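You operate a simulated robot arm through the tools that you are given. There is no shell and no other tool. Be economical: measure what you need, move in short steps, check, and stop when the job is done.

You run a simulated robot arm. Do the job below in one go: nothing can be reset, and whatever is moved stays where it is left.

TASK
Tip out the teal cup, brush the side plate and fold the napkin.
Fine: the last of the juice goes into the blue basin; stand the cup in it. Brush the crumbs off the teal side plate with the dry blue palm brush, stand the brush back and fold the blue napkin in half where it lies. The plate stays on the orange place mat. Spill no more than 8 ml a pour. Drop, tip, ram, crush, chip or break nothing, tools too; china and glass break by a fall, knock or squeeze; pinch, strike or load no finger, and keep suds out of food. Set down upright: cup, palm brush. What is to be rubbed or washed off counts as gone when no trace of it is left.
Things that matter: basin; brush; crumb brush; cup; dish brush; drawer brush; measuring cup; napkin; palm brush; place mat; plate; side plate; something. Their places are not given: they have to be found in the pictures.

It is judged by the outcome, as a careful person would: the job done as asked, and still so three seconds after it is handed in. It fails if anything else is knocked over, pushed out of place, dropped, spilled or broken. Flat cloth is picked up by pressing the open fingertips on it (5 to 10 N) and closing them slowly along it; thin cloth reads only 2 to 8 mm in the jaws.

THE ROBOT
A 6-joint arm with a two-finger parallel gripper, fixed in place. Base frame: the origin is at the foot of the arm, x ahead of it, y to its left, z up; the work surface is at about z = 750. Lengths are in mm, angles in rad, forces in N, time in s.
With the tool pointing down near the work surface it reaches from about 300 to 700 mm from the base axis. Its first joint turns from -2.897 to 2.897 rad. Payload 4.1 kg.
The TCP is the grasp point between the finger pads, 23 mm short of the fingertips. In the tool frame z runs along the fingers and y along their closing line. Largest opening 94 mm; finger width 38, thickness 10; the body of the gripper, 54 by 96 mm, starts 39 mm behind the TCP.
Orientation is that of the tool frame in the base frame, as a unit quaternion [w, x, y, z]. With the fingers straight down and closing along the base's y, the tool's x points along the base's -x, its y along +y and its z along -z.

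THE INTERFACE
- The arm moves only by the tool move_arm. Its argument "motion" is a list that holds one entry, the list of rows, each a list of 7 numbers: the shift along the base's x, y, z in mm, then the turn, a rotation vector about the base's x, y, z in rad, then the gripper command, from -1 (fully open) to 1 (shut), values between in proportion. In form: [[[dx, dy, dz, wx, wy, wz, hand], ...]]. A call has 1 to 8 rows; each row is the pose to reach, as a shift and turn from the pose commanded when the call began. A row lasts 0.2 s, in which the tool goes at most 50 mm and 0.15 rad; a call with a longer step from one row to the next is refused whole, and so is a gripper value outside its range. A pose out of reach is approached as far as the arm can. The call stops where the force on the tool passes 40 N (or 10 N more than at its start, if that is more) or the arm is blocked; 0.2 s more then pass. Each finger travels about 45 mm/s and halts on what it meets, pressing with about 33 N; the grip force reading is that of the motor and also rises with nothing between the fingers. The clock runs only during rows and for 0.2 s after the last one: add rows that repeat a pose to give the fingers time. It gives the time, the measured TCP pose, the force on the tool (base axes), the opening and the grip force at its end, in the units of the frame above (readings bear some noise), with the torque about the TCP (base axes, N m) and any sound that the robot's microphone picked up.
- Cameras (640 x 400 px; columns grow to the right, rows downward): "scene" is fixed at [218.6, 650.1, 1525.9]; the picture's right is [-0.93, -0.35, 0.00], its down [-0.26, 0.69, -0.67] and it looks along [0.24, -0.63, -0.74] (base axes); focal length 251 px, centre (320, 200). "wrist" rides on the gripper at [86, 16, -74] in the tool frame; the picture's right is [-0.18, 0.98, 0.00], its down [-0.58, -0.11, -0.81] and it looks along [-0.79, -0.15, 0.59] (tool axes); focal length 243 px, centre (320, 200).
- get_image(camera): a new picture of that camera. No time passes.
- lift_body(by): slides the trunk up (or, below 0, down) by that many mm; the arm rides with it, the base frame stays. It gives what a move gives, with no picture.
- locate(camera, pixels): for up to 12 pixels [column, row] of the newest picture of that camera ("zoom" is the newest enlarged one), the place [x, y, z] in the base frame of the surface seen there, good to about 2 mm. No time passes.
- zoom(camera, box): a new picture of the part [left, top, right, bottom] of that camera's present view, enlarged. No time passes.
- sign_off(): hands the job in; it is judged then, once.

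Work in short steps. Measure before you move; look again where a grasp or a placing could have gone wrong, and mend it. You have 80 turns and 38 pictures in all, those below and enlarged ones among them. Open the gripper and draw the arm clear of the work before you hand the job in, unless the task says otherwise; then end with one line.

The tools are called after ">>>" as name(argument=value, ...) on one line, values as JSON. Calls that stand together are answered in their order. move_arm: Moves the arm, as the interface text tells. Its arguments: {"type":"object","properties":{"motion":{"type":"array"}},"required":["motion"]} The other tools are called the same way: lift_body (by) slides the trunk up or down; get_image (camera) takes a picture; locate (camera, pixels) gives the place of the surface under pixels of a picture; zoom (camera, box) takes an enlarged picture of a part of a camera's view; sign_off () hands the job in.

At the start:

```text
t: 0.0
tool_pos: [364.2, -24.5, 1175.3]
ee_rot: [0.0, 0.001, 1.0, 0.001]
contact_force: [-0.2, 0.0, 0.7]
wrist_torque: [0.01, 0.02, -0.04]
gripper_width: 93.9
grasp_force: 0.0
trunk travel left (down, up): [-525.0, 65.0]
```

scene: 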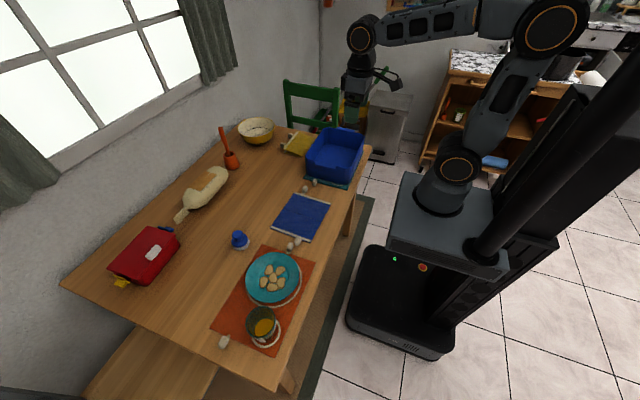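
wrist: 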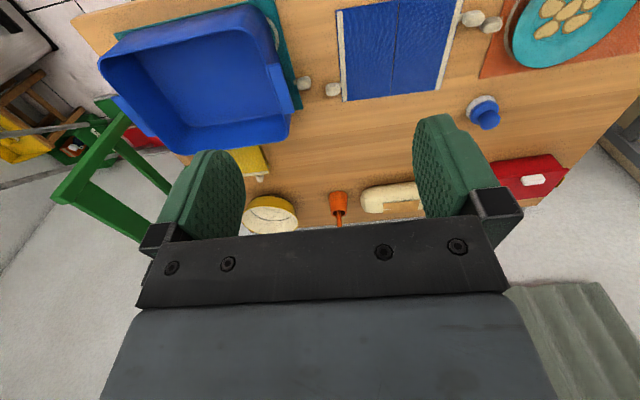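

The scene shows the cup near (263,325), plate (273,278), palm brush (240,240), napkin (302,217) and basin (335,155). I'll enlarge these areas to measure them.

>>> zoom(camera="scene", box=[200, 220, 328, 360])

>>> locate(camera="scene", pixels=[[263, 325], [262, 310], [240, 236], [240, 247], [302, 217], [305, 194], [330, 202], [273, 232], [311, 241], [335, 163], [320, 170], [345, 170]])

```text
2.86 times, centred on (264, 290) of scene
```

zoom: 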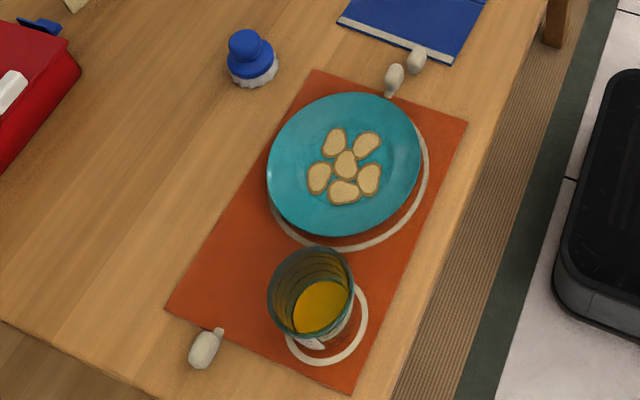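

```text
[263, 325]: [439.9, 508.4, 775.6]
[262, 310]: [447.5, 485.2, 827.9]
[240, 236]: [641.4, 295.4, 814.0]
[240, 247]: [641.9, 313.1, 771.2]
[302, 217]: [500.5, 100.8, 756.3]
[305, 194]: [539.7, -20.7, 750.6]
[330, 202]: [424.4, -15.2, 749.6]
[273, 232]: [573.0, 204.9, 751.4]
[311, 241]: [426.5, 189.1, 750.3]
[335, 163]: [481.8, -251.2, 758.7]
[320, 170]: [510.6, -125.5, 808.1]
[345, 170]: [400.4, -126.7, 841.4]
```

Cup, plate and palm brush are clear in the enlarged view. I'll measure the rims, the small white knobs near mat and napkin, and the brush outline.

>>> locate(camera="zoom", pixels=[[269, 290], [352, 285], [310, 248], [300, 337], [320, 305], [268, 165], [420, 165], [345, 93], [335, 235], [345, 163], [325, 200], [395, 75]])

>>> locate(camera="zoom", pixels=[[246, 40], [230, 43], [262, 43], [250, 60], [230, 62], [272, 60], [252, 84], [205, 350], [418, 58], [312, 70], [466, 122], [166, 308]])

>>> zoom(camera="scene", box=[220, 100, 392, 260])

```text
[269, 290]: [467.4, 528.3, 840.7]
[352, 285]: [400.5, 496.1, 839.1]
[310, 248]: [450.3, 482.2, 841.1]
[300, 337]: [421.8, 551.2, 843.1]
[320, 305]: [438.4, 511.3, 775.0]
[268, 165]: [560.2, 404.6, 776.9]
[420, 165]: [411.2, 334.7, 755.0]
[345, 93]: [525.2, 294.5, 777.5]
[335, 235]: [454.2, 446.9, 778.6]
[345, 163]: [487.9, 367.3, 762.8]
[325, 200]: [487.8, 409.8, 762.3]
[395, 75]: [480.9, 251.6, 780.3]
```

```text
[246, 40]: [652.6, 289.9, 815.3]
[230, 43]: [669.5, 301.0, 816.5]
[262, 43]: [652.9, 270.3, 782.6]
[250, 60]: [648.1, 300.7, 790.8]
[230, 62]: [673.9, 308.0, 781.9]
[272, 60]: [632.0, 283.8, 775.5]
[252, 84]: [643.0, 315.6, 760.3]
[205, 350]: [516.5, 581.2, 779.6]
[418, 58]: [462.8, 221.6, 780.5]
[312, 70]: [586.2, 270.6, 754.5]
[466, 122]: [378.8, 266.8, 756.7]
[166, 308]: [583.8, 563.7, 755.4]
```

```text
2.50 times, centred on (306, 180) of scene
```

zoom: 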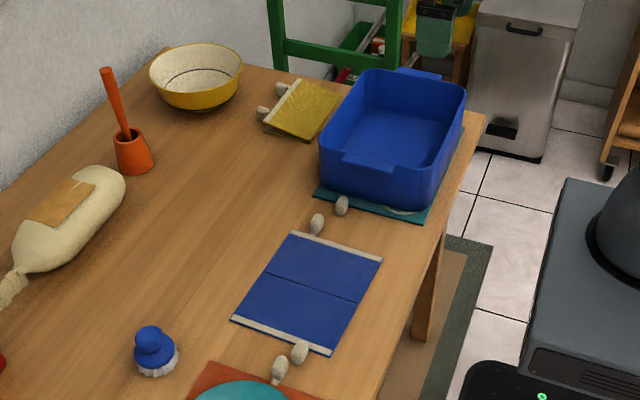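

Now basin, napkin and stones. I'll read points from this second enlarged view.

>>> locate(camera="zoom", pixels=[[320, 147], [365, 70], [465, 90], [412, 205], [400, 120], [370, 130], [430, 120], [390, 150], [318, 222], [342, 205], [370, 160], [410, 212]])

>>> locate(camera="zoom", pixels=[[293, 232], [382, 262], [232, 320], [330, 354], [267, 275], [361, 302], [310, 260], [290, 310], [281, 367], [300, 352], [460, 110], [340, 110]])

```text
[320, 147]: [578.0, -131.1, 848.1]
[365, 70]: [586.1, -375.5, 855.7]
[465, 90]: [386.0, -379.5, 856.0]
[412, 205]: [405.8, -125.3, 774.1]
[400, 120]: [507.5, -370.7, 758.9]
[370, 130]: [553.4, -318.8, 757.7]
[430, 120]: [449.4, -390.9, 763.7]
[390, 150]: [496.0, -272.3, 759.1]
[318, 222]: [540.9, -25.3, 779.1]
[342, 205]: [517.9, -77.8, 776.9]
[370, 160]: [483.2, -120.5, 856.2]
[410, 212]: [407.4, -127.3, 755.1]
```

```text
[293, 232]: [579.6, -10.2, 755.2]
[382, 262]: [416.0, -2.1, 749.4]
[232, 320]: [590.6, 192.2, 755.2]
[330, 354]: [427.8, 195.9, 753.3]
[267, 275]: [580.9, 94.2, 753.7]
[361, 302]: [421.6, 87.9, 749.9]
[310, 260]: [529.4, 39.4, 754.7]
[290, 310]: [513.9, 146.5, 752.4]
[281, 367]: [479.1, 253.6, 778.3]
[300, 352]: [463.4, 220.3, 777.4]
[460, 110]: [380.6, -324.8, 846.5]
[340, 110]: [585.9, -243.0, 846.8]
```

Basin interior spans about x 390–580, y −375…−125, rim z≈856. I want to see whether the wrist camera is a physical bump on the hand, and the height of the shoulder.

>>> zoom(camera="scene", box=[320, 0, 480, 100])

>>> locate(camera="scene", pixels=[[440, 205], [460, 165], [360, 35], [375, 75], [352, 85], [396, 83], [450, 240], [550, 25]])

```text
4.00 times, centred on (400, 50) of scene
```

zoom: 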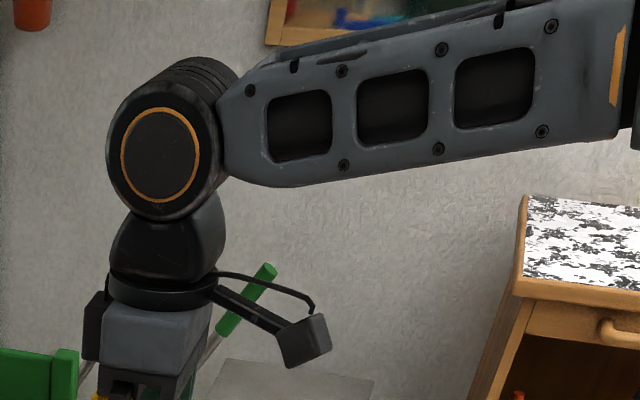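

```text
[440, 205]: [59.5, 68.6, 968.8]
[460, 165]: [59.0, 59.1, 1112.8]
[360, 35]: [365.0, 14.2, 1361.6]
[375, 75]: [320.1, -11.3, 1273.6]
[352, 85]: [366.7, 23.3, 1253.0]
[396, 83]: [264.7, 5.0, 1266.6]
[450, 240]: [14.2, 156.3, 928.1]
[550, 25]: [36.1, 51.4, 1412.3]
```

The camera is a physical block on an arm on the tool +x side, so I'll grasp the cup horizontally with the camera on top. That means yawing the tool about half a turn while moving toward the cup side, high up.

>>> move_arm(motion=[[[-5, 28, -10, 0, 0, -0.14, -1], [-10, 56, -20, 0, 0, -0.28, -1], [-14, 84, -30, 0, 0, -0.42, -1], [-18, 112, -40, 0, 0, -0.56, -1], [-22, 140, -50, 0, 0, -0.7, -1], [-26, 168, -60, 0, 0, -0.84, -1], [-30, 196, -70, 0, 0, -0.98, -1], [-34, 225, -80, 0, 0, -1.12, -1]]])

>>> move_arm(motion=[[[0, 10, 0, 0, 0, -0.145, -1], [0, 20, 0, 0, 0, -0.29, -1], [0, 30, 0, 0, 0, -0.435, -1], [0, 40, 0, 0, 0, -0.58, -1], [0, 50, 0, 0, 0, -0.725, -1], [0, 60, 0, 0, 0, -0.87, -1], [0, 70, 0, 0, 0, -1.01, -1], [0, 80, 0, 0, 0, -1.15, -1]]])

```text
t: 1.8
tool_pos: [329.6, 201.1, 1096.2]
ee_rot: [0.0, 0.532, 0.847, 0.0]
contact_force: [-0.8, -0.7, 0.5]
wrist_torque: [-0.01, -0.01, 0.0]
gripper_width: 93.9
grasp_force: 0.1
trunk travel left (down, up): [-525.0, 65.0]
```

```text
t: 3.6
tool_pos: [343.6, 266.6, 1094.8]
ee_rot: [-0.005, 0.906, 0.424, -0.002]
contact_force: [0.8, 0.2, -0.4]
wrist_torque: [0.0, -0.01, 0.03]
gripper_width: 94.2
grasp_force: 0.0
out of reach, approached as far as the arm can: row 8
trunk travel left (down, up): [-525.0, 65.0]
```

The last row hit the wrist-roll limit (about −2.9 rad relative to the arm). I'll unwind the other way, to approach the cup along heading 25° with the camera on top.

>>> move_arm(motion=[[[0, 0, 0, 0, 0, 0.146, -1], [0, 0, 0, 0, 0, 0.292, -1], [0, 0, 0, 0, 0, 0.438, -1], [0, 0, 0, 0, 0, 0.584, -1], [0, 0, 0, 0, 0, 0.73, -1], [0, 0, 0, 0, 0, 0.876, -1], [0, 0, 0, 0, 0, 1.022, -1], [0, 0, 0, 0, 0, 1.168, -1]]])

>>> move_arm(motion=[[[0, 0, 0, 0, 0, 0.146, -1], [0, 0, 0, 0, 0, 0.292, -1], [0, 0, 0, 0, 0, 0.438, -1], [0, 0, 0, 0, 0, 0.584, -1], [0, 0, 0, 0, 0, 0.73, -1], [0, 0, 0, 0, 0, 0.876, -1], [0, 0, 0, 0, 0, 1.022, -1], [0, 0, 0, 0, 0, 1.168, -1]]])

>>> move_arm(motion=[[[0, 0, 0, 0, 0, 0.146, -1], [0, 0, 0, 0, 0, 0.292, -1], [0, 0, 0, 0, 0, 0.438, -1], [0, 0, 0, 0, 0, 0.584, -1], [0, 0, 0, 0, 0, 0.73, -1], [0, 0, 0, 0, 0, 0.876, -1], [0, 0, 0, 0, 0, 1.022, -1], [0, 0, 0, 0, 0, 1.168, -1]]])

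>>> move_arm(motion=[[[0, 0, 0, 0, 0, 0.146, -1], [0, 0, 0, 0, 0, 0.292, -1], [0, 0, 0, 0, 0, 0.438, -1], [0, 0, 0, 0, 0, 0.584, -1], [0, 0, 0, 0, 0, 0.73, -1], [0, 0, 0, 0, 0, 0.876, -1], [0, 0, 0, 0, 0, 1.022, -1], [0, 0, 0, 0, 0, 1.168, -1]]])

>>> move_arm(motion=[[[0, 0, 0, 0, 0, 0.146, -1], [0, 0, 0, 0, 0, 0.292, -1], [0, 0, 0, 0, 0, 0.438, -1], [0, 0, 0, 0, 0, 0.584, -1], [0, 0, 0, 0, 0, 0.73, -1], [0, 0, 0, 0, 0, 0.876, -1], [0, 0, 0, 0, 0, 1.022, -1], [0, 0, 0, 0, 0, 1.168, -1]]])

```text
t: 5.4
tool_pos: [342.9, 266.9, 1094.9]
ee_rot: [0.0, 0.522, 0.853, 0.0]
contact_force: [-0.2, -0.5, -0.1]
wrist_torque: [-0.01, -0.05, -0.01]
gripper_width: 94.1
grasp_force: 0.1
trunk travel left (down, up): [-525.0, 65.0]
```

```text
t: 7.2
tool_pos: [342.8, 266.9, 1095.3]
ee_rot: [0.0, -0.035, 0.999, 0.0]
contact_force: [-0.1, -0.2, -0.3]
wrist_torque: [0.01, 0.02, 0.0]
gripper_width: 94.0
grasp_force: 0.1
trunk travel left (down, up): [-525.0, 65.0]
```

```text
t: 9.0
tool_pos: [342.1, 267.5, 1094.6]
ee_rot: [0.0, -0.58, 0.815, -0.001]
contact_force: [-0.2, 0.4, -0.2]
wrist_torque: [0.01, 0.03, -0.03]
gripper_width: 94.2
grasp_force: 0.0
trunk travel left (down, up): [-525.0, 65.0]
```

```text
t: 10.8
tool_pos: [342.8, 266.4, 1094.2]
ee_rot: [0.0, 0.932, -0.361, 0.0]
contact_force: [-0.2, 0.2, 0.0]
wrist_torque: [0.01, 0.01, -0.01]
gripper_width: 93.8
grasp_force: 0.0
trunk travel left (down, up): [-525.0, 65.0]
```

```text
t: 12.6
tool_pos: [342.9, 266.5, 1094.8]
ee_rot: [0.0, 0.977, 0.213, 0.0]
contact_force: [-0.2, -0.1, 0.0]
wrist_torque: [-0.01, -0.01, -0.01]
gripper_width: 93.9
grasp_force: 0.1
trunk travel left (down, up): [-525.0, 65.0]
```

Roll is now as wanted (yaw 3.57). Next I pitch the tool outward to horizontal and move behind the cup at z≈950.

>>> move_arm(motion=[[[-3, 14, -10, 0.059, -0.13, 0, -1], [-6, 28, -20, 0.119, -0.26, 0, -1], [-9, 42, -30, 0.178, -0.389, 0, -1], [-12, 56, -40, 0.237, -0.518, 0, -1], [-16, 70, -50, 0.296, -0.648, 0, -1], [-19, 84, -60, 0.356, -0.777, 0, -1], [-22, 98, -70, 0.415, -0.907, 0, -1], [-25, 110, -80, 0.474, -1.036, 0, -1]]])

>>> move_arm(motion=[[[-5, 19, -16, 0.044, -0.097, 0, -1], [-10, 38, -32, 0.089, -0.195, 0, -1], [-15, 57, -48, 0.134, -0.292, 0, -1], [-20, 76, -64, 0.179, -0.391, 0, -1], [-20, 76, -64, 0.179, -0.391, 0, -1]]])

>>> get_image(camera="wrist")

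```text
t: 14.4
tool_pos: [317.1, 377.9, 1015.2]
ee_rot: [-0.115, 0.823, 0.179, 0.527]
contact_force: [0.2, 0.0, -0.1]
wrist_torque: [0.01, -0.01, -0.02]
gripper_width: 94.3
grasp_force: 0.0
trunk travel left (down, up): [-525.0, 65.0]
```

```text
t: 15.6
tool_pos: [299.6, 453.3, 951.8]
ee_rot: [-0.152, 0.691, 0.151, 0.691]
contact_force: [1.1, -0.4, -0.3]
wrist_torque: [0.05, -0.02, 0.0]
gripper_width: 94.0
grasp_force: 0.0
trunk travel left (down, up): [-525.0, 65.0]
```

```text
32 pictures are left
```

wrist: 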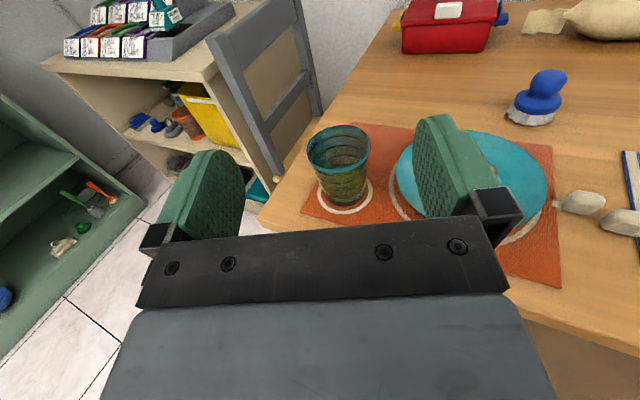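

The tool is horizontal and cup is visible at (338,165), tapering downward. I'll measure its rim and sides from here.

>>> locate(camera="wrist", pixels=[[309, 152], [370, 152], [340, 126], [340, 172], [340, 180], [318, 190], [362, 185], [340, 203], [315, 175], [366, 172], [335, 165]])

>>> zoom(camera="wrist", box=[280, 110, 440, 220])

```text
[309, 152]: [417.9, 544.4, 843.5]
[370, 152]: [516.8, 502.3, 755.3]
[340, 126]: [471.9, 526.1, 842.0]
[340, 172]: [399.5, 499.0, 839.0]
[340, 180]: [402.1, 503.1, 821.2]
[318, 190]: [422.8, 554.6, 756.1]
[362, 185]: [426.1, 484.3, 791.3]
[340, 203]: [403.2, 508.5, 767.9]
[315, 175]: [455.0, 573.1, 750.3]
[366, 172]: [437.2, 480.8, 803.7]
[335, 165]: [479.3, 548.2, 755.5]
```

```text
3.64 times, centred on (360, 165) of wrist
```

zoom: 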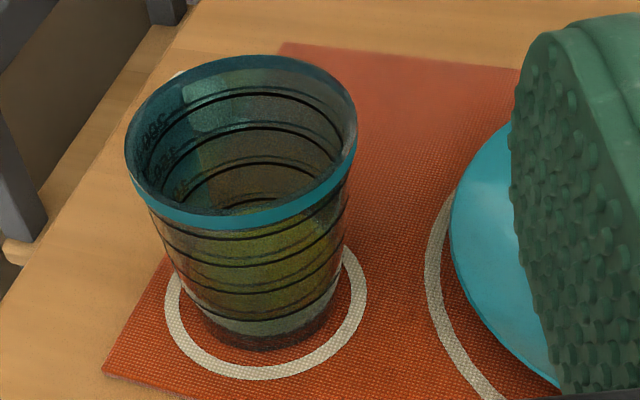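

Cup rim centre is about (436,513), diameter 77, rim z 842. I lower to z≈808 behind it, then check before going forward.

>>> move_arm(motion=[[[0, 0, -36, 0, 0, 0, -1], [0, 0, -72, 0, 0, 0, -1], [0, 0, -108, 0, 0, 0, -1], [0, 0, -143, 0, 0, 0, -1], [0, 0, -143, 0, 0, 0, -1]]])

>>> move_arm(motion=[[[20, 9, 0, 0, 0, 0, -1], [40, 18, 0, 0, 0, 0, -1], [60, 27, 0, 0, 0, 0, -1], [80, 35.5, 0, 0, 0, 0, -1], [80, 35.5, 0, 0, 0, 0, -1]]])

>>> get_image(camera="wrist")

```text
t: 16.8
tool_pos: [298.2, 452.6, 808.1]
ee_rot: [-0.15, 0.692, 0.149, 0.69]
contact_force: [0.9, -0.9, 0.1]
wrist_torque: [-0.01, -0.01, 0.0]
gripper_width: 94.2
grasp_force: 0.0
trunk travel left (down, up): [-525.0, 65.0]
```

```text
t: 18.0
tool_pos: [377.1, 489.5, 806.9]
ee_rot: [-0.151, 0.692, 0.15, 0.69]
contact_force: [-0.3, 0.9, 0.1]
wrist_torque: [0.0, 0.02, -0.03]
gripper_width: 94.1
grasp_force: 0.1
trunk travel left (down, up): [-525.0, 65.0]
```

```text
30 pictures are left
```

wrist: 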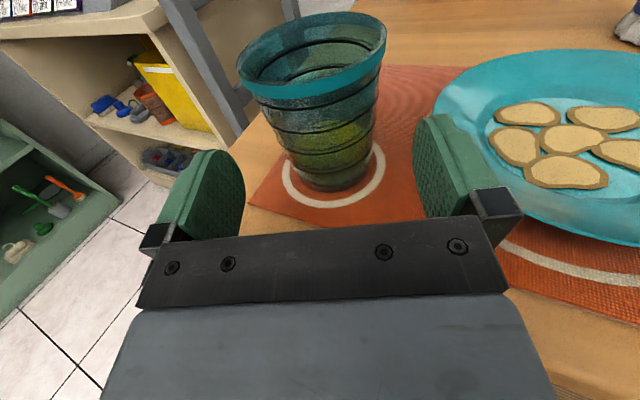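

Cup sits between the fingers. I move forward the remaining 63 mm, then close gently.

>>> move_arm(motion=[[[20, 7.5, 0, 0, 0, 0, -1], [40, 15, 0, 0, 0, 0, -1], [58, 23, 0, 0, 0, 0, -1], [58, 23, 0, 0, 0, 0, -1]]])

>>> move_arm(motion=[[[0, 0, 0, 0, 0, 0, -0.8], [0, 0, 0, 0, 0, 0, -0.7], [0, 0, 0, 0, 0, 0, -0.6], [0, 0, 0, 0, 0, 0, -0.55], [0, 0, 0, 0, 0, 0, -0.5], [0, 0, 0, 0, 0, 0, -0.5]]])

```text
t: 19.0
tool_pos: [436.5, 512.1, 807.7]
ee_rot: [-0.15, 0.691, 0.15, 0.691]
contact_force: [0.2, -0.1, 0.6]
wrist_torque: [-0.01, -0.03, 0.03]
gripper_width: 94.1
grasp_force: 0.0
trunk travel left (down, up): [-525.0, 65.0]
```

```text
t: 20.4
tool_pos: [437.2, 512.2, 807.6]
ee_rot: [-0.151, 0.692, 0.15, 0.69]
contact_force: [-0.7, 1.2, 0.0]
wrist_torque: [-0.01, -0.02, 0.0]
gripper_width: 70.4
grasp_force: 0.3
trunk travel left (down, up): [-525.0, 65.0]
```

Opening 70.4 with no grip force yet, so I close further in small steps.

>>> move_arm(motion=[[[0, 0, 0, 0, 0, 0, -0.46], [0, 0, 0, 0, 0, 0, -0.42], [0, 0, 0, 0, 0, 0, -0.38], [0, 0, 0, 0, 0, 0, -0.34], [0, 0, 0, 0, 0, 0, -0.34]]])

```text
t: 21.6
tool_pos: [436.1, 512.8, 807.1]
ee_rot: [-0.152, 0.691, 0.151, 0.69]
contact_force: [-0.6, 0.4, -0.4]
wrist_torque: [-0.02, 0.01, -0.03]
gripper_width: 69.4
grasp_force: 33.3
trunk travel left (down, up): [-525.0, 65.0]
```

Cup is held (69.4 mm, 33 N). I lift it straight up in smooth small steps and look.

>>> move_arm(motion=[[[0, 0, 5, 0, 0, 0, -0.34], [0, 0, 15, 0, 0, 0, -0.34], [0, 0, 35, 0, 0, 0, -0.34], [0, 0, 60, 0, 0, 0, -0.34], [0, 0, 90, 0, 0, 0, -0.34], [0, 0, 120, 0, 0, 0, -0.34], [0, 0, 143, 0, 0, 0, -0.34], [0, 0, 152, 0, 0, 0, -0.34]]])

>>> get_image(camera="wrist")

```text
t: 23.4
tool_pos: [434.8, 511.0, 960.2]
ee_rot: [-0.15, 0.692, 0.15, 0.69]
contact_force: [0.8, 0.9, -1.1]
wrist_torque: [0.01, -0.01, -0.02]
gripper_width: 69.3
grasp_force: 32.5
trunk travel left (down, up): [-525.0, 65.0]
```

```text
29 pictures are left
```

wrist: 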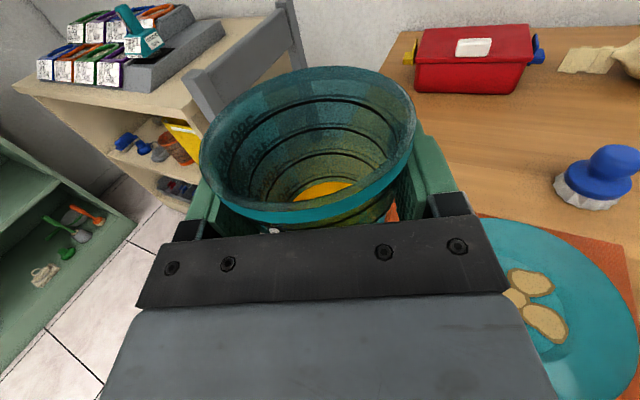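

The cup is up and level with the juice inside. I carry it across to the basin in three smooth sweeps, turning to heading −75°.

>>> move_arm(motion=[[[0, -10, 0, 0, 0, -0.024, -0.34], [1, -32, 0, 0, 0, -0.077, -0.34], [3, -70, 0, 0, 0, -0.168, -0.34], [6, -110, 0, 0, 0, -0.264, -0.34], [9, -150, 0, 0, 0, -0.36, -0.34], [12, -190, 0, 0, 0, -0.456, -0.34], [15, -224, 0, 0, 0, -0.537, -0.34], [16, -242, 0, 0, 0, -0.58, -0.34]]])

>>> move_arm(motion=[[[0, -10, 0, 0, 0, -0.024, -0.34], [1, -32, 0, 0, 0, -0.077, -0.34], [3, -70, 0, 0, 0, -0.168, -0.34], [6, -110, 0, 0, 0, -0.264, -0.34], [9, -150, 0, 0, 0, -0.36, -0.34], [12, -190, 0, 0, 0, -0.456, -0.34], [15, -224, 0, 0, 0, -0.537, -0.34], [16, -242, 0, 0, 0, -0.58, -0.34]]])

>>> move_arm(motion=[[[0, -10, 0, 0, 0, -0.024, -0.34], [1, -32, 0, 0, 0, -0.077, -0.34], [3, -70, 0, 0, 0, -0.168, -0.34], [6, -110, 0, 0, 0, -0.264, -0.34], [9, -150, 0, 0, 0, -0.36, -0.34], [12, -190, 0, 0, 0, -0.456, -0.34], [15, -224, 0, 0, 0, -0.537, -0.34], [16, -242, 0, 0, 0, -0.58, -0.34]]])

>>> get_image(camera="scene")

```text
t: 25.2
tool_pos: [451.3, 268.7, 960.3]
ee_rot: [0.053, 0.706, -0.055, 0.704]
contact_force: [-0.7, 0.0, -0.6]
wrist_torque: [-0.04, 0.02, -0.01]
gripper_width: 69.4
grasp_force: 32.5
trunk travel left (down, up): [-525.0, 65.0]
```

```text
t: 27.0
tool_pos: [467.2, 30.2, 961.6]
ee_rot: [0.252, 0.661, -0.254, 0.66]
contact_force: [-0.1, 0.6, -1.3]
wrist_torque: [0.01, 0.02, -0.01]
gripper_width: 69.5
grasp_force: 33.1
trunk travel left (down, up): [-525.0, 65.0]
```

```text
t: 28.8
tool_pos: [483.3, -215.9, 958.1]
ee_rot: [0.43, 0.561, -0.432, 0.56]
contact_force: [-0.7, 0.5, -2.0]
wrist_torque: [0.05, 0.0, 0.0]
gripper_width: 69.2
grasp_force: 33.2
trunk travel left (down, up): [-525.0, 65.0]
```

```text
28 pictures are left
```

scene: 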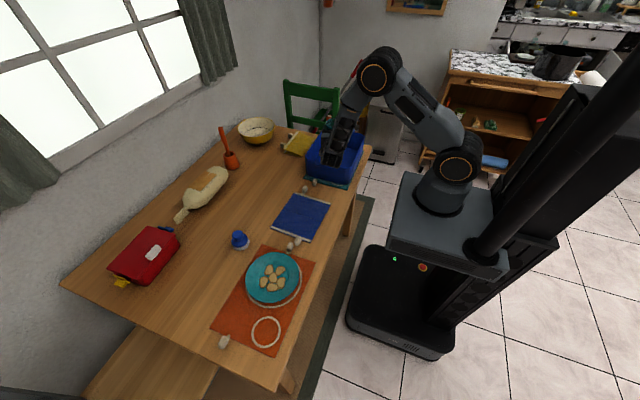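

Cup is above the basin. I tilt it mouth-first toward heading −75° (into the basin's length), slowly, while lowering by 25 mm.

>>> move_arm(motion=[[[0, 0, -3, 0.116, 0.031, 0, -0.34], [0, 0, -6, 0.242, 0.065, 0, -0.34], [0, 0, -9, 0.367, 0.098, 0, -0.34], [0, 0, -12, 0.493, 0.132, 0, -0.34], [0, 0, -15, 0.618, 0.166, 0, -0.34], [0, 0, -18, 0.725, 0.194, 0, -0.34], [0, 0, -21, 0.811, 0.218, 0, -0.34], [0, 0, -24, 0.889, 0.238, 0, -0.34]]])

>>> move_arm(motion=[[[0, 0, 0, 0.058, 0.0155, 0, -0.34], [0, 0, 0, 0.116, 0.031, 0, -0.34], [0, 0, 0, 0.174, 0.047, 0, -0.34], [0, 0, 0, 0.232, 0.062, 0, -0.34], [0, 0, 0, 0.29, 0.078, 0, -0.34], [0, 0, 0, 0.348, 0.093, 0, -0.34], [0, 0, 0, 0.406, 0.109, 0, -0.34], [0, 0, 0, 0.464, 0.124, 0, -0.34]]])

>>> get_image(camera="scene")

```text
t: 30.6
tool_pos: [484.8, -214.4, 936.3]
ee_rot: [0.194, 0.752, -0.578, 0.252]
contact_force: [0.3, -0.5, -0.8]
wrist_torque: [-0.01, -0.01, -0.04]
gripper_width: 69.3
grasp_force: 32.8
trunk travel left (down, up): [-525.0, 65.0]
```

```text
t: 32.4
tool_pos: [483.4, -215.0, 935.2]
ee_rot: [0.051, 0.79, -0.607, 0.066]
contact_force: [-0.4, -0.5, -1.3]
wrist_torque: [0.01, 0.0, -0.02]
gripper_width: 69.3
grasp_force: 33.1
trunk travel left (down, up): [-525.0, 65.0]
```

```text
27 pictures are left
```

scene: 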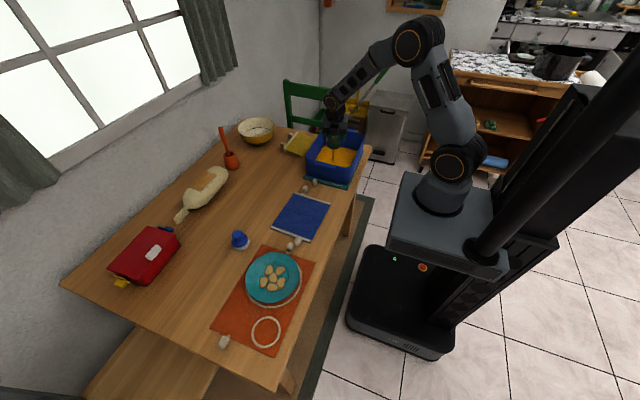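

Juice is landing in the basin. I tilt on past 120° and hold to drain the last of it.

>>> move_arm(motion=[[[0, 0, 3, 0.116, 0.031, 0, -0.34], [0, 0, 6, 0.232, 0.062, 0, -0.34], [0, 0, 9, 0.348, 0.093, 0, -0.34], [0, 0, 12, 0.464, 0.124, 0, -0.34], [0, 0, 12, 0.58, 0.155, 0, -0.34], [0, 0, 12, 0.696, 0.186, 0, -0.34], [0, 0, 12, 0.754, 0.202, 0, -0.34], [0, 0, 12, 0.754, 0.202, 0, -0.34]]])

>>> move_arm(motion=[[[0, 0, 0, 0, 0, 0, -0.34], [0, 0, 0, 0, 0, 0, -0.34], [0, 0, 0, 0, 0, 0, -0.34], [0, 0, 0, 0, 0, 0, -0.34], [0, 0, 0, 0, 0, 0, -0.34], [0, 0, 0, 0, 0, 0, -0.34], [0, 0, 0, 0, 0, 0, -0.34], [0, 0, 0, 0, 0, 0, -0.34]]])

>>> get_image(camera="wrist")

```text
t: 34.2
tool_pos: [483.7, -214.4, 948.2]
ee_rot: [-0.183, 0.756, -0.581, -0.24]
contact_force: [0.5, -0.2, -0.6]
wrist_torque: [0.01, 0.01, -0.01]
gripper_width: 69.2
grasp_force: 33.1
trunk travel left (down, up): [-525.0, 65.0]
```

```text
t: 36.0
tool_pos: [483.7, -214.1, 948.9]
ee_rot: [-0.183, 0.756, -0.581, -0.24]
contact_force: [0.2, 0.7, -0.8]
wrist_torque: [0.01, -0.01, -0.03]
gripper_width: 69.3
grasp_force: 33.0
trunk travel left (down, up): [-525.0, 65.0]
```

```text
26 pictures are left
```

wrist: 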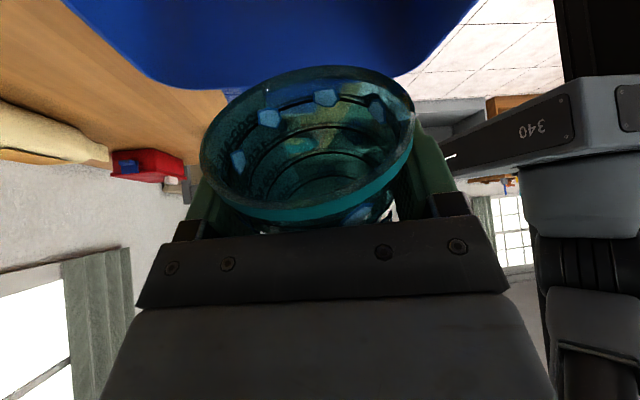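

The cup is empty and drained. I rotate it back upright over the basin, by the same angle.

>>> move_arm(motion=[[[0, 0, 0, -0.135, -0.036, 0, -0.34], [0, 0, 0, -0.27, -0.072, 0, -0.34], [0, 0, 0, -0.405, -0.109, 0, -0.34], [0, 0, 0, -0.54, -0.145, 0, -0.34], [0, 0, 0, -0.675, -0.181, 0, -0.34], [0, 0, 0, -0.81, -0.217, 0, -0.34], [0, 0, 0, -0.945, -0.253, 0, -0.34], [0, 0, 0, -1.0536, -0.2825, 0, -0.34]]])

>>> move_arm(motion=[[[0, 0, 0, -0.135, -0.036, 0, -0.34], [0, 0, 0, -0.27, -0.072, 0, -0.34], [0, 0, 3, -0.405, -0.109, 0, -0.34], [0, 0, 6, -0.54, -0.145, 0, -0.34], [0, 0, 9, -0.675, -0.181, 0, -0.34], [0, 0, 12, -0.81, -0.217, 0, -0.34], [0, 0, 12, -0.945, -0.253, 0, -0.34], [0, 0, 12, -1.0536, -0.2825, 0, -0.34]]])

>>> zoom(camera="scene", box=[170, 100, 390, 260])

```text
t: 37.8
tool_pos: [483.0, -213.8, 947.6]
ee_rot: [0.145, 0.77, -0.592, 0.189]
contact_force: [-0.6, 0.6, 0.0]
wrist_torque: [0.03, 0.0, 0.01]
gripper_width: 68.9
grasp_force: 32.9
trunk travel left (down, up): [-525.0, 65.0]
```

```text
t: 39.6
tool_pos: [484.5, -214.5, 960.9]
ee_rot: [0.43, 0.56, -0.432, 0.562]
contact_force: [-0.8, 0.0, 0.1]
wrist_torque: [0.01, 0.01, -0.02]
gripper_width: 69.1
grasp_force: 32.6
trunk travel left (down, up): [-525.0, 65.0]
```

```text
2.50 times, centred on (280, 180) of scene
```

zoom: 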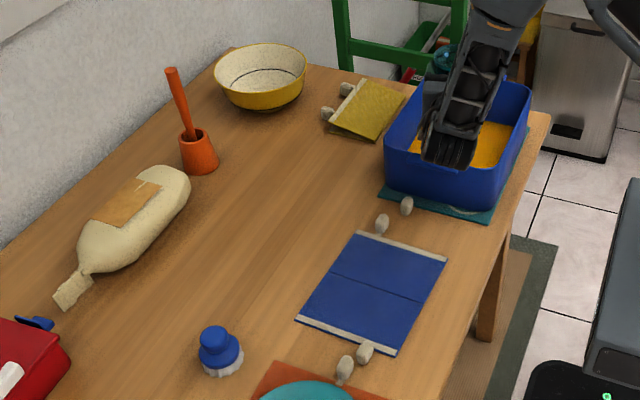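

The cup is upright and the juice pool sits in the basin. The hand can't reach horizontally over the basin wall, so I carry the empty cup back to its old spot by the reverse path, to regrasp it from above.

>>> move_arm(motion=[[[0, 10, 0, 0, 0, 0.024, -0.34], [-1, 32, 0, 0, 0, 0.077, -0.34], [-3, 70, 0, 0, 0, 0.168, -0.34], [-6, 110, 0, 0, 0, 0.264, -0.34], [-9, 150, 0, 0, 0, 0.36, -0.34], [-12, 190, 0, 0, 0, 0.456, -0.34], [-15, 224, 0, 0, 0, 0.537, -0.34], [-16, 242, 0, 0, 0, 0.58, -0.34]]])

>>> move_arm(motion=[[[0, 10, 0, 0, 0, 0.024, -0.34], [-1, 32, 0, 0, 0, 0.077, -0.34], [-3, 70, 0, 0, 0, 0.168, -0.34], [-6, 110, 0, 0, 0, 0.264, -0.34], [-9, 150, 0, 0, 0, 0.36, -0.34], [-12, 190, 0, 0, 0, 0.456, -0.34], [-15, 224, 0, 0, 0, 0.537, -0.34], [-16, 242, 0, 0, 0, 0.58, -0.34]]])

>>> move_arm(motion=[[[0, 10, 0, 0, 0, 0.024, -0.34], [-1, 32, 0, 0, 0, 0.077, -0.34], [-3, 70, 0, 0, 0, 0.168, -0.34], [-6, 110, 0, 0, 0, 0.264, -0.34], [-9, 150, 0, 0, 0, 0.36, -0.34], [-12, 190, 0, 0, 0, 0.456, -0.34], [-15, 224, 0, 0, 0, 0.537, -0.34], [-16, 242, 0, 0, 0, 0.58, -0.34]]])

>>> move_arm(motion=[[[0, 0, -20, 0, 0, 0, -0.34], [0, 0, -50, 0, 0, 0, -0.34], [0, 0, -80, 0, 0, 0, -0.34], [0, 0, -110, 0, 0, 0, -0.34], [0, 0, -130, 0, 0, 0, -0.34], [0, 0, -140, 0, 0, 0, -0.34], [0, 0, -144, 0, 0, 0, -0.34], [0, 0, -144, 0, 0, 0, -0.34]]])

```text
t: 41.4
tool_pos: [467.3, 28.8, 958.9]
ee_rot: [0.251, 0.661, -0.253, 0.66]
contact_force: [0.1, 1.0, -1.7]
wrist_torque: [-0.01, -0.02, -0.02]
gripper_width: 69.3
grasp_force: 32.9
trunk travel left (down, up): [-525.0, 65.0]
```

```text
t: 43.2
tool_pos: [453.4, 268.2, 959.4]
ee_rot: [0.052, 0.705, -0.052, 0.705]
contact_force: [0.0, 0.0, -0.4]
wrist_torque: [0.02, 0.03, 0.01]
gripper_width: 69.2
grasp_force: 33.5
trunk travel left (down, up): [-525.0, 65.0]
```

```text
t: 45.0
tool_pos: [434.7, 511.1, 960.5]
ee_rot: [-0.151, 0.692, 0.151, 0.69]
contact_force: [0.1, -0.4, -1.2]
wrist_torque: [0.0, 0.0, 0.0]
gripper_width: 69.1
grasp_force: 33.1
trunk travel left (down, up): [-525.0, 65.0]
```

```text
t: 46.8
tool_pos: [436.5, 511.4, 814.8]
ee_rot: [-0.151, 0.691, 0.15, 0.691]
contact_force: [0.6, 0.3, -0.5]
wrist_torque: [0.02, -0.01, 0.02]
gripper_width: 68.7
grasp_force: 33.3
trunk travel left (down, up): [-525.0, 65.0]
```

Back over the old spot, 8 mm above where it stood. I lower in small steps and watch the force.

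>>> move_arm(motion=[[[0, 0, -3, 0, 0, 0, -0.34], [0, 0, -5, 0, 0, 0, -0.34], [0, 0, -7, 0, 0, 0, -0.34], [0, 0, -7.5, 0, 0, 0, -0.34], [0, 0, -7.5, 0, 0, 0, -0.34]]])

```text
t: 48.0
tool_pos: [435.5, 510.8, 808.1]
ee_rot: [-0.151, 0.692, 0.15, 0.69]
contact_force: [0.6, -0.6, -1.1]
wrist_torque: [-0.01, -0.01, -0.02]
gripper_width: 69.1
grasp_force: 33.1
trunk travel left (down, up): [-525.0, 65.0]
```

>>> move_arm(motion=[[[0, 0, -0.7, 0, 0, 0, -0.34], [0, 0, -1.4, 0, 0, 0, -0.34], [0, 0, -1.4, 0, 0, 0, -0.34]]])

```text
t: 48.8
tool_pos: [435.4, 511.4, 806.7]
ee_rot: [-0.151, 0.691, 0.15, 0.69]
contact_force: [0.0, -0.3, 0.7]
wrist_torque: [0.01, 0.0, -0.03]
gripper_width: 68.9
grasp_force: 33.0
trunk travel left (down, up): [-525.0, 65.0]
```

The force is turning slightly positive; I go down a millimetre more to confirm contact.

>>> move_arm(motion=[[[0, 0, -0.7, 0, 0, 0, -0.34], [0, 0, -1.2, 0, 0, 0, -0.34], [0, 0, -1.2, 0, 0, 0, -0.34]]])

```text
t: 49.6
tool_pos: [436.5, 510.5, 807.3]
ee_rot: [-0.151, 0.691, 0.15, 0.691]
contact_force: [-1.2, 0.8, 5.4]
wrist_torque: [-0.05, 0.02, -0.02]
gripper_width: 68.9
grasp_force: 32.7
trunk travel left (down, up): [-525.0, 65.0]
```

Contact of 5 N: the cup is standing. I open, back out along the approach line, and rise.

>>> move_arm(motion=[[[0, 0, 0, 0, 0, 0, -0.6], [0, 0, 0, 0, 0, 0, -0.8], [0, 0, 0, 0, 0, 0, -1], [0, 0, 0, 0, 0, 0, -1]]])

>>> move_arm(motion=[[[-20, -9, 0, 0, 0, 0, -1], [-45, -20, 0, 0, 0, 0, -1], [-80, -36, 0, 0, 0, 0, -1], [-118, -54, 0, 0, 0, 0, -1], [-130, -60, 30, 0, 0, 0, -1], [-130, -60, 75, 0, 0, 0, -1], [-130, -60, 120, 0, 0, 0, -1], [-130, -60, 165, 0, 0, 0, -1]]])

>>> get_image(camera="wrist")

```text
t: 50.6
tool_pos: [436.7, 511.7, 805.7]
ee_rot: [-0.15, 0.691, 0.15, 0.691]
contact_force: [-0.6, 0.3, -0.5]
wrist_torque: [0.0, -0.01, -0.01]
gripper_width: 93.8
grasp_force: 0.1
trunk travel left (down, up): [-525.0, 65.0]
```

```text
t: 52.4
tool_pos: [308.3, 449.8, 973.1]
ee_rot: [-0.151, 0.692, 0.15, 0.69]
contact_force: [-1.0, 0.5, 0.0]
wrist_torque: [0.02, -0.01, 0.0]
gripper_width: 93.8
grasp_force: 0.0
trunk travel left (down, up): [-525.0, 65.0]
```

```text
24 pictures are left
```

wrist: 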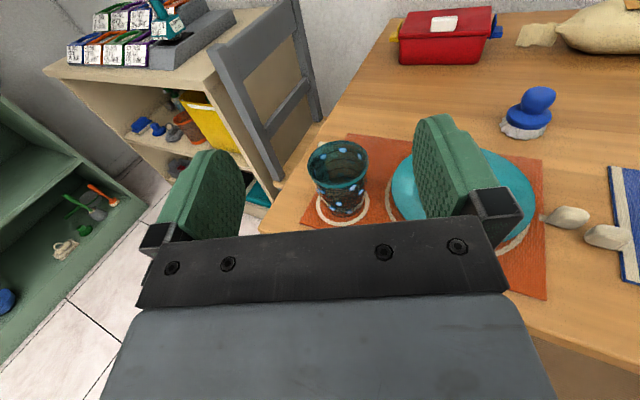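

Cup stands at its spot. I pitch the tool back to vertical while moving above it, then measure its rim.

>>> move_arm(motion=[[[10, 5, 0, -0.059, 0.13, 0, -1], [20, 10, 0, -0.119, 0.26, 0, -1], [30, 15, 0, -0.178, 0.389, 0, -1], [40, 20, 0, -0.237, 0.518, 0, -1], [50, 25, 0, -0.296, 0.648, 0, -1], [60, 30, 0, -0.356, 0.777, 0, -1], [70, 35, 0, -0.415, 0.907, 0, -1], [80, 40, 0, -0.474, 1.036, 0, -1]]])

>>> move_arm(motion=[[[12, 5, -5, -0.044, 0.097, 0, -1], [24, 10, -10, -0.089, 0.195, 0, -1], [36, 16, -15, -0.134, 0.292, 0, -1], [48, 21, -20, -0.179, 0.391, 0, -1], [48, 21, -20, -0.179, 0.391, 0, -1]]])

>>> get_image(camera="wrist")

```text
t: 54.2
tool_pos: [385.0, 491.3, 971.6]
ee_rot: [-0.047, 0.955, 0.207, 0.209]
contact_force: [0.1, -0.3, 0.7]
wrist_torque: [-0.01, 0.01, 0.03]
gripper_width: 94.1
grasp_force: 0.1
trunk travel left (down, up): [-525.0, 65.0]
```

```text
t: 55.4
tool_pos: [432.8, 511.8, 950.0]
ee_rot: [0.0, 0.977, 0.212, -0.001]
contact_force: [0.7, -0.8, 0.5]
wrist_torque: [0.02, 0.02, 0.0]
gripper_width: 93.9
grasp_force: 0.2
trunk travel left (down, up): [-525.0, 65.0]
```

```text
23 pictures are left
```

wrist: 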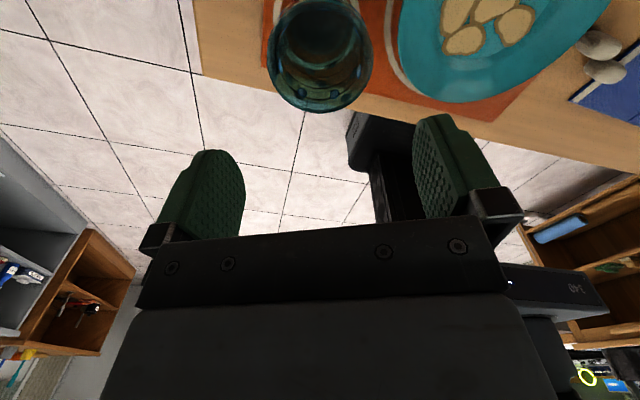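

The cup is at (320,55) in the wrist view; I'll measure its rim.

>>> locate(camera="wrist", pixels=[[270, 60], [370, 60], [320, 111], [283, 95], [358, 95], [283, 20], [358, 20]])

```text
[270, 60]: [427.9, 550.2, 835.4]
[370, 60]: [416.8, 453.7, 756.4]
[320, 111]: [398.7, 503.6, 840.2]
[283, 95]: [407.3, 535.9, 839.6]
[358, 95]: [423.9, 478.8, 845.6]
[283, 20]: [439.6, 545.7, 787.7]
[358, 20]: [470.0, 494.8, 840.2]
```

Rim centre is about (435,513). I lower to z≈818 around the cup, then close gently.

>>> move_arm(motion=[[[2, 1, -35, 0, 0, 0, -1], [2, 1, -70, 0, 0, 0, -1], [2, 1, -95, 0, 0, 0, -1], [2, 1, -115, 0, 0, 0, -1], [2, 1, -125, 0, 0, 0, -1], [2, 1, -132, 0, 0, 0, -1], [2, 1, -132, 0, 0, 0, -1]]])

>>> move_arm(motion=[[[0, 0, 0, 0, 0, 0, -0.8], [0, 0, 0, 0, 0, 0, -0.7], [0, 0, 0, 0, 0, 0, -0.62], [0, 0, 0, 0, 0, 0, -0.56], [0, 0, 0, 0, 0, 0, -0.5], [0, 0, 0, 0, 0, 0, -0.44], [0, 0, 0, 0, 0, 0, -0.4], [0, 0, 0, 0, 0, 0, -0.4]]])

```text
t: 57.0
tool_pos: [435.6, 513.5, 819.0]
ee_rot: [0.001, 0.977, 0.213, 0.0]
contact_force: [-0.4, -0.5, -0.3]
wrist_torque: [0.06, -0.01, 0.0]
gripper_width: 93.9
grasp_force: 0.0
trunk travel left (down, up): [-525.0, 65.0]
```

```text
t: 58.8
tool_pos: [435.0, 514.1, 818.1]
ee_rot: [0.0, 0.977, 0.212, 0.0]
contact_force: [-0.1, -0.2, 1.2]
wrist_torque: [-0.02, 0.0, -0.01]
gripper_width: 71.9
grasp_force: 33.2
trunk travel left (down, up): [-525.0, 65.0]
```

Gripped at 71.9 mm, 33 N. I lift and carry the cup to the basin centre in smooth sweeps.

>>> move_arm(motion=[[[0, 0, 5, 0, 0, 0, -0.4], [0, 0, 20, 0, 0, 0, -0.4], [0, 0, 45, 0, 0, 0, -0.4], [0, 0, 75, 0, 0, 0, -0.4], [0, 0, 105, 0, 0, 0, -0.4], [0, 0, 130, 0, 0, 0, -0.4], [0, 0, 145, 0, 0, 0, -0.4], [0, 0, 150, 0, 0, 0, -0.4]]])

>>> move_arm(motion=[[[0, -10, 0, 0, 0, -0.018, -0.4], [1, -34, 0, 0, 0, -0.058, -0.4], [3, -73, 0, 0, 0, -0.125, -0.4], [6, -115, 0, 0, 0, -0.197, -0.4], [9, -158, 0, 0, 0, -0.27, -0.4], [12, -200, 0, 0, 0, -0.342, -0.4], [15, -236, 0, 0, 0, -0.402, -0.4], [16.7, -254.5, 0, 0, 0, -0.433, -0.4]]])

>>> move_arm(motion=[[[0, -10, 0, 0, 0, -0.018, -0.4], [1, -34, 0, 0, 0, -0.058, -0.4], [3, -73, 0, 0, 0, -0.125, -0.4], [6, -115, 0, 0, 0, -0.197, -0.4], [9, -158, 0, 0, 0, -0.27, -0.4], [12, -200, 0, 0, 0, -0.342, -0.4], [15, -236, 0, 0, 0, -0.402, -0.4], [16.7, -254.5, 0, 0, 0, -0.433, -0.4]]])

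>>> move_arm(motion=[[[0, -10, 0, 0, 0, -0.018, -0.4], [1, -34, 0, 0, 0, -0.058, -0.4], [3, -73, 0, 0, 0, -0.125, -0.4], [6, -115, 0, 0, 0, -0.197, -0.4], [9, -158, 0, 0, 0, -0.27, -0.4], [12, -200, 0, 0, 0, -0.342, -0.4], [15, -236, 0, 0, 0, -0.402, -0.4], [16.7, -254.5, 0, 0, 0, -0.433, -0.4]]])

>>> get_image(camera="wrist")

```text
t: 60.6
tool_pos: [436.2, 514.1, 970.4]
ee_rot: [0.0, 0.977, 0.212, 0.0]
contact_force: [-0.5, 0.3, -0.9]
wrist_torque: [0.0, 0.0, -0.04]
gripper_width: 72.0
grasp_force: 32.6
trunk travel left (down, up): [-525.0, 65.0]
```

```text
t: 62.4
tool_pos: [452.4, 258.2, 969.9]
ee_rot: [-0.002, 1.0, -0.004, 0.0]
contact_force: [0.2, 0.1, -0.4]
wrist_torque: [0.01, 0.01, 0.0]
gripper_width: 71.9
grasp_force: 32.9
trunk travel left (down, up): [-525.0, 65.0]
```

```text
t: 64.2
tool_pos: [468.6, 5.2, 970.3]
ee_rot: [0.0, 0.976, -0.218, 0.0]
contact_force: [-0.6, 0.3, -0.4]
wrist_torque: [0.01, -0.06, -0.01]
gripper_width: 72.3
grasp_force: 32.7
trunk travel left (down, up): [-525.0, 65.0]
```

```text
t: 66.0
tool_pos: [486.1, -252.5, 968.5]
ee_rot: [0.0, 0.906, -0.424, 0.0]
contact_force: [0.5, -1.1, -0.6]
wrist_torque: [-0.01, -0.03, -0.01]
gripper_width: 72.0
grasp_force: 33.0
trunk travel left (down, up): [-525.0, 65.0]
```

```text
22 pictures are left
```

wrist: 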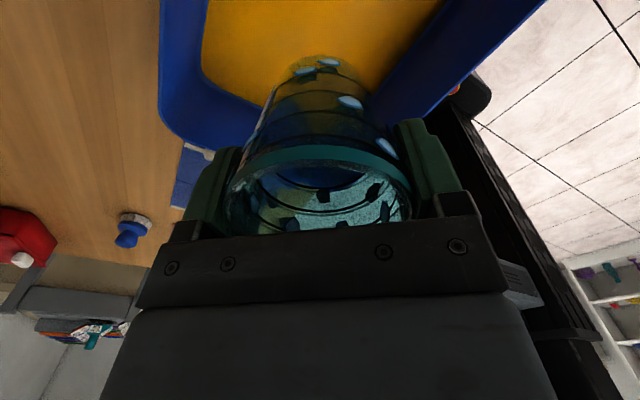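

The cup is over the basin, well within its walls. I lower it to just above the floor, then creep to contact.

>>> move_arm(motion=[[[0, 0, -25, 0, 0, 0, -0.4], [0, 0, -55, 0, 0, 0, -0.4], [0, 0, -85, 0, 0, 0, -0.4], [0, 0, -110, 0, 0, 0, -0.4], [0, 0, -128, 0, 0, 0, -0.4], [0, 0, -137, 0, 0, 0, -0.4], [0, 0, -141, 0, 0, 0, -0.4], [0, 0, -141, 0, 0, 0, -0.4]]])

>>> move_arm(motion=[[[0, 0, -1, 0, 0, 0, -0.4], [0, 0, -2, 0, 0, 0, -0.4], [0, 0, -3, 0, 0, 0, -0.4], [0, 0, -3, 0, 0, 0, -0.4]]])

```text
t: 67.8
tool_pos: [485.1, -249.9, 827.7]
ee_rot: [0.0, 0.906, -0.423, 0.0]
contact_force: [0.0, 0.2, -0.9]
wrist_torque: [-0.01, 0.01, 0.0]
gripper_width: 72.0
grasp_force: 32.9
trunk travel left (down, up): [-525.0, 65.0]
```

```text
t: 68.8
tool_pos: [486.1, -250.7, 825.8]
ee_rot: [0.001, 0.906, -0.422, 0.0]
contact_force: [-1.3, 0.2, -0.8]
wrist_torque: [-0.02, 0.0, -0.01]
gripper_width: 71.8
grasp_force: 32.8
trunk travel left (down, up): [-525.0, 65.0]
```

No contact yet at z 825.8; I keep creeping down.

>>> move_arm(motion=[[[0, 0, -1, 0, 0, 0, -0.4], [0, 0, -2, 0, 0, 0, -0.4], [0, 0, -2, 0, 0, 0, -0.4]]])

>>> move_arm(motion=[[[0, 0, -0.7, 0, 0, 0, -0.4], [0, 0, -1.4, 0, 0, 0, -0.4], [0, 0, -1.4, 0, 0, 0, -0.4]]])

```text
t: 69.6
tool_pos: [485.6, -250.4, 823.2]
ee_rot: [0.0, 0.906, -0.422, 0.001]
contact_force: [-0.8, -0.1, 3.0]
wrist_torque: [0.07, -0.04, 0.04]
gripper_width: 71.6
grasp_force: 33.2
trunk travel left (down, up): [-525.0, 65.0]
```

```text
t: 70.4
tool_pos: [485.2, -249.3, 822.9]
ee_rot: [0.0, 0.906, -0.423, 0.001]
contact_force: [1.4, -2.7, 8.6]
wrist_torque: [0.04, -0.24, -0.05]
gripper_width: 71.8
grasp_force: 32.5
trunk travel left (down, up): [-525.0, 65.0]
```

Contact at 8.6 N, so the cup stands on the basin floor. I ease up, open, and rise straight.

>>> move_arm(motion=[[[0, 0, 1.4, 0, 0, 0, -0.4], [0, 0, 1.4, 0, 0, 0, -0.6], [0, 0, 1.4, 0, 0, 0, -0.8], [0, 0, 1.4, 0, 0, 0, -1], [0, 0, 1.4, 0, 0, 0, -1]]])

>>> move_arm(motion=[[[0, 0, 10, 0, 0, 0, -1], [0, 0, 30, 0, 0, 0, -1], [0, 0, 60, 0, 0, 0, -1], [0, 0, 100, 0, 0, 0, -1], [0, 0, 145, 0, 0, 0, -1], [0, 0, 180, 0, 0, 0, -1]]])

>>> get_image(camera="wrist")

```text
t: 71.6
tool_pos: [485.8, -249.5, 822.7]
ee_rot: [0.0, 0.906, -0.422, 0.0]
contact_force: [-0.6, 0.0, 0.3]
wrist_torque: [0.0, 0.02, -0.01]
gripper_width: 93.9
grasp_force: 0.1
trunk travel left (down, up): [-525.0, 65.0]
```

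```text
t: 73.0
tool_pos: [483.5, -249.2, 1003.6]
ee_rot: [0.001, 0.906, -0.423, 0.0]
contact_force: [-0.6, -0.1, 0.6]
wrist_torque: [-0.02, -0.01, 0.05]
gripper_width: 94.2
grasp_force: 0.1
trunk travel left (down, up): [-525.0, 65.0]
```

```text
21 pictures are left
```

wrist: 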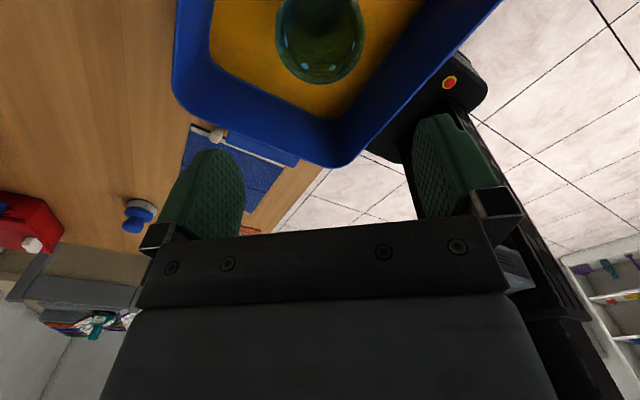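

Cup stands in the basin. Next the palm brush: I travel to a spot above it, turning the hand to heading 0.

>>> move_arm(motion=[[[5, 25, 0, 0, 0, 0.05, -1], [10, 55, 0, 0, 0, 0.1, -1], [15, 90, 0, 0, 0, 0.16, -1], [20, 130, 0, 0, 0, 0.22, -1], [25, 170, 0, 0, 0, 0.28, -1], [30, 210, 0, 0, 0, 0.34, -1], [35, 245, 0, 0, 0, 0.4, -1], [40, 270, 0, 0, 0, 0.44, -1]]])

>>> move_arm(motion=[[[13, 35, -5, 0, 0, 0.05, -1], [26, 70, -10, 0, 0, 0.1, -1], [40, 105, -15, 0, 0, 0.16, -1], [54, 140, -20, 0, 0, 0.22, -1], [68, 175, -25, 0, 0, 0.28, -1], [82, 210, -30, 0, 0, 0.34, -1], [95, 240, -35, 0, 0, 0.4, -1], [107, 260, -40, 0, 0, 0.43, -1]]])

>>> lift_body(by=-60)

>>> get_image(camera="wrist")

```text
t: 74.8
tool_pos: [525.0, 19.6, 1002.8]
ee_rot: [0.0, 0.977, -0.214, 0.001]
contact_force: [1.0, -0.2, 0.4]
wrist_torque: [-0.04, -0.04, -0.01]
gripper_width: 94.0
grasp_force: 0.0
trunk travel left (down, up): [-525.0, 65.0]
```

```text
t: 76.6
tool_pos: [634.2, 280.5, 963.9]
ee_rot: [0.0, 1.0, -0.001, 0.0]
contact_force: [-0.1, -0.7, -0.6]
wrist_torque: [-0.02, 0.0, -0.04]
gripper_width: 93.9
grasp_force: 0.1
trunk travel left (down, up): [-525.0, 65.0]
```

```text
t: 77.6
tool_pos: [632.8, 279.5, 904.1]
ee_rot: [0.001, 1.0, -0.001, 0.0]
contact_force: [0.3, 0.0, 0.9]
wrist_torque: [0.01, 0.05, 0.02]
gripper_width: 94.2
grasp_force: 0.1
trunk travel left (down, up): [-465.0, 125.0]
```

```text
20 pictures are left
```

wrist: 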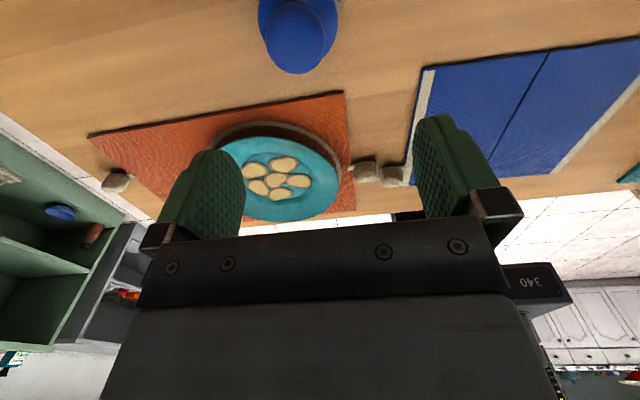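

The brush knob shows at (298,40) in the wrist view. I'll measure it from here and from the scene camera enlarged.

>>> locate(camera="wrist", pixels=[[298, 40], [270, 40], [327, 40], [298, 15], [298, 70], [262, 12], [335, 12]])

>>> zoom(camera="scene", box=[216, 215, 272, 265])

```text
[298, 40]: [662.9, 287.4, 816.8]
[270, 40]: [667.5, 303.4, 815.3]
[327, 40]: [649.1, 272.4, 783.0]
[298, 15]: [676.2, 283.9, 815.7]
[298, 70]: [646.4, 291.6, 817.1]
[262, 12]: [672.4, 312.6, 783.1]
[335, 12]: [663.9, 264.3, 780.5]
```

```text
8.00 times, centred on (244, 240) of scene
```

zoom: 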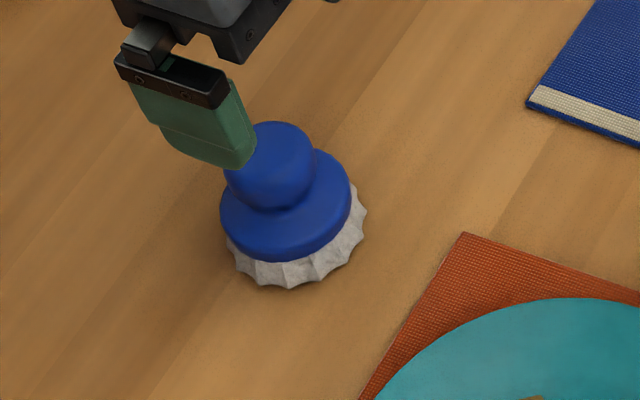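

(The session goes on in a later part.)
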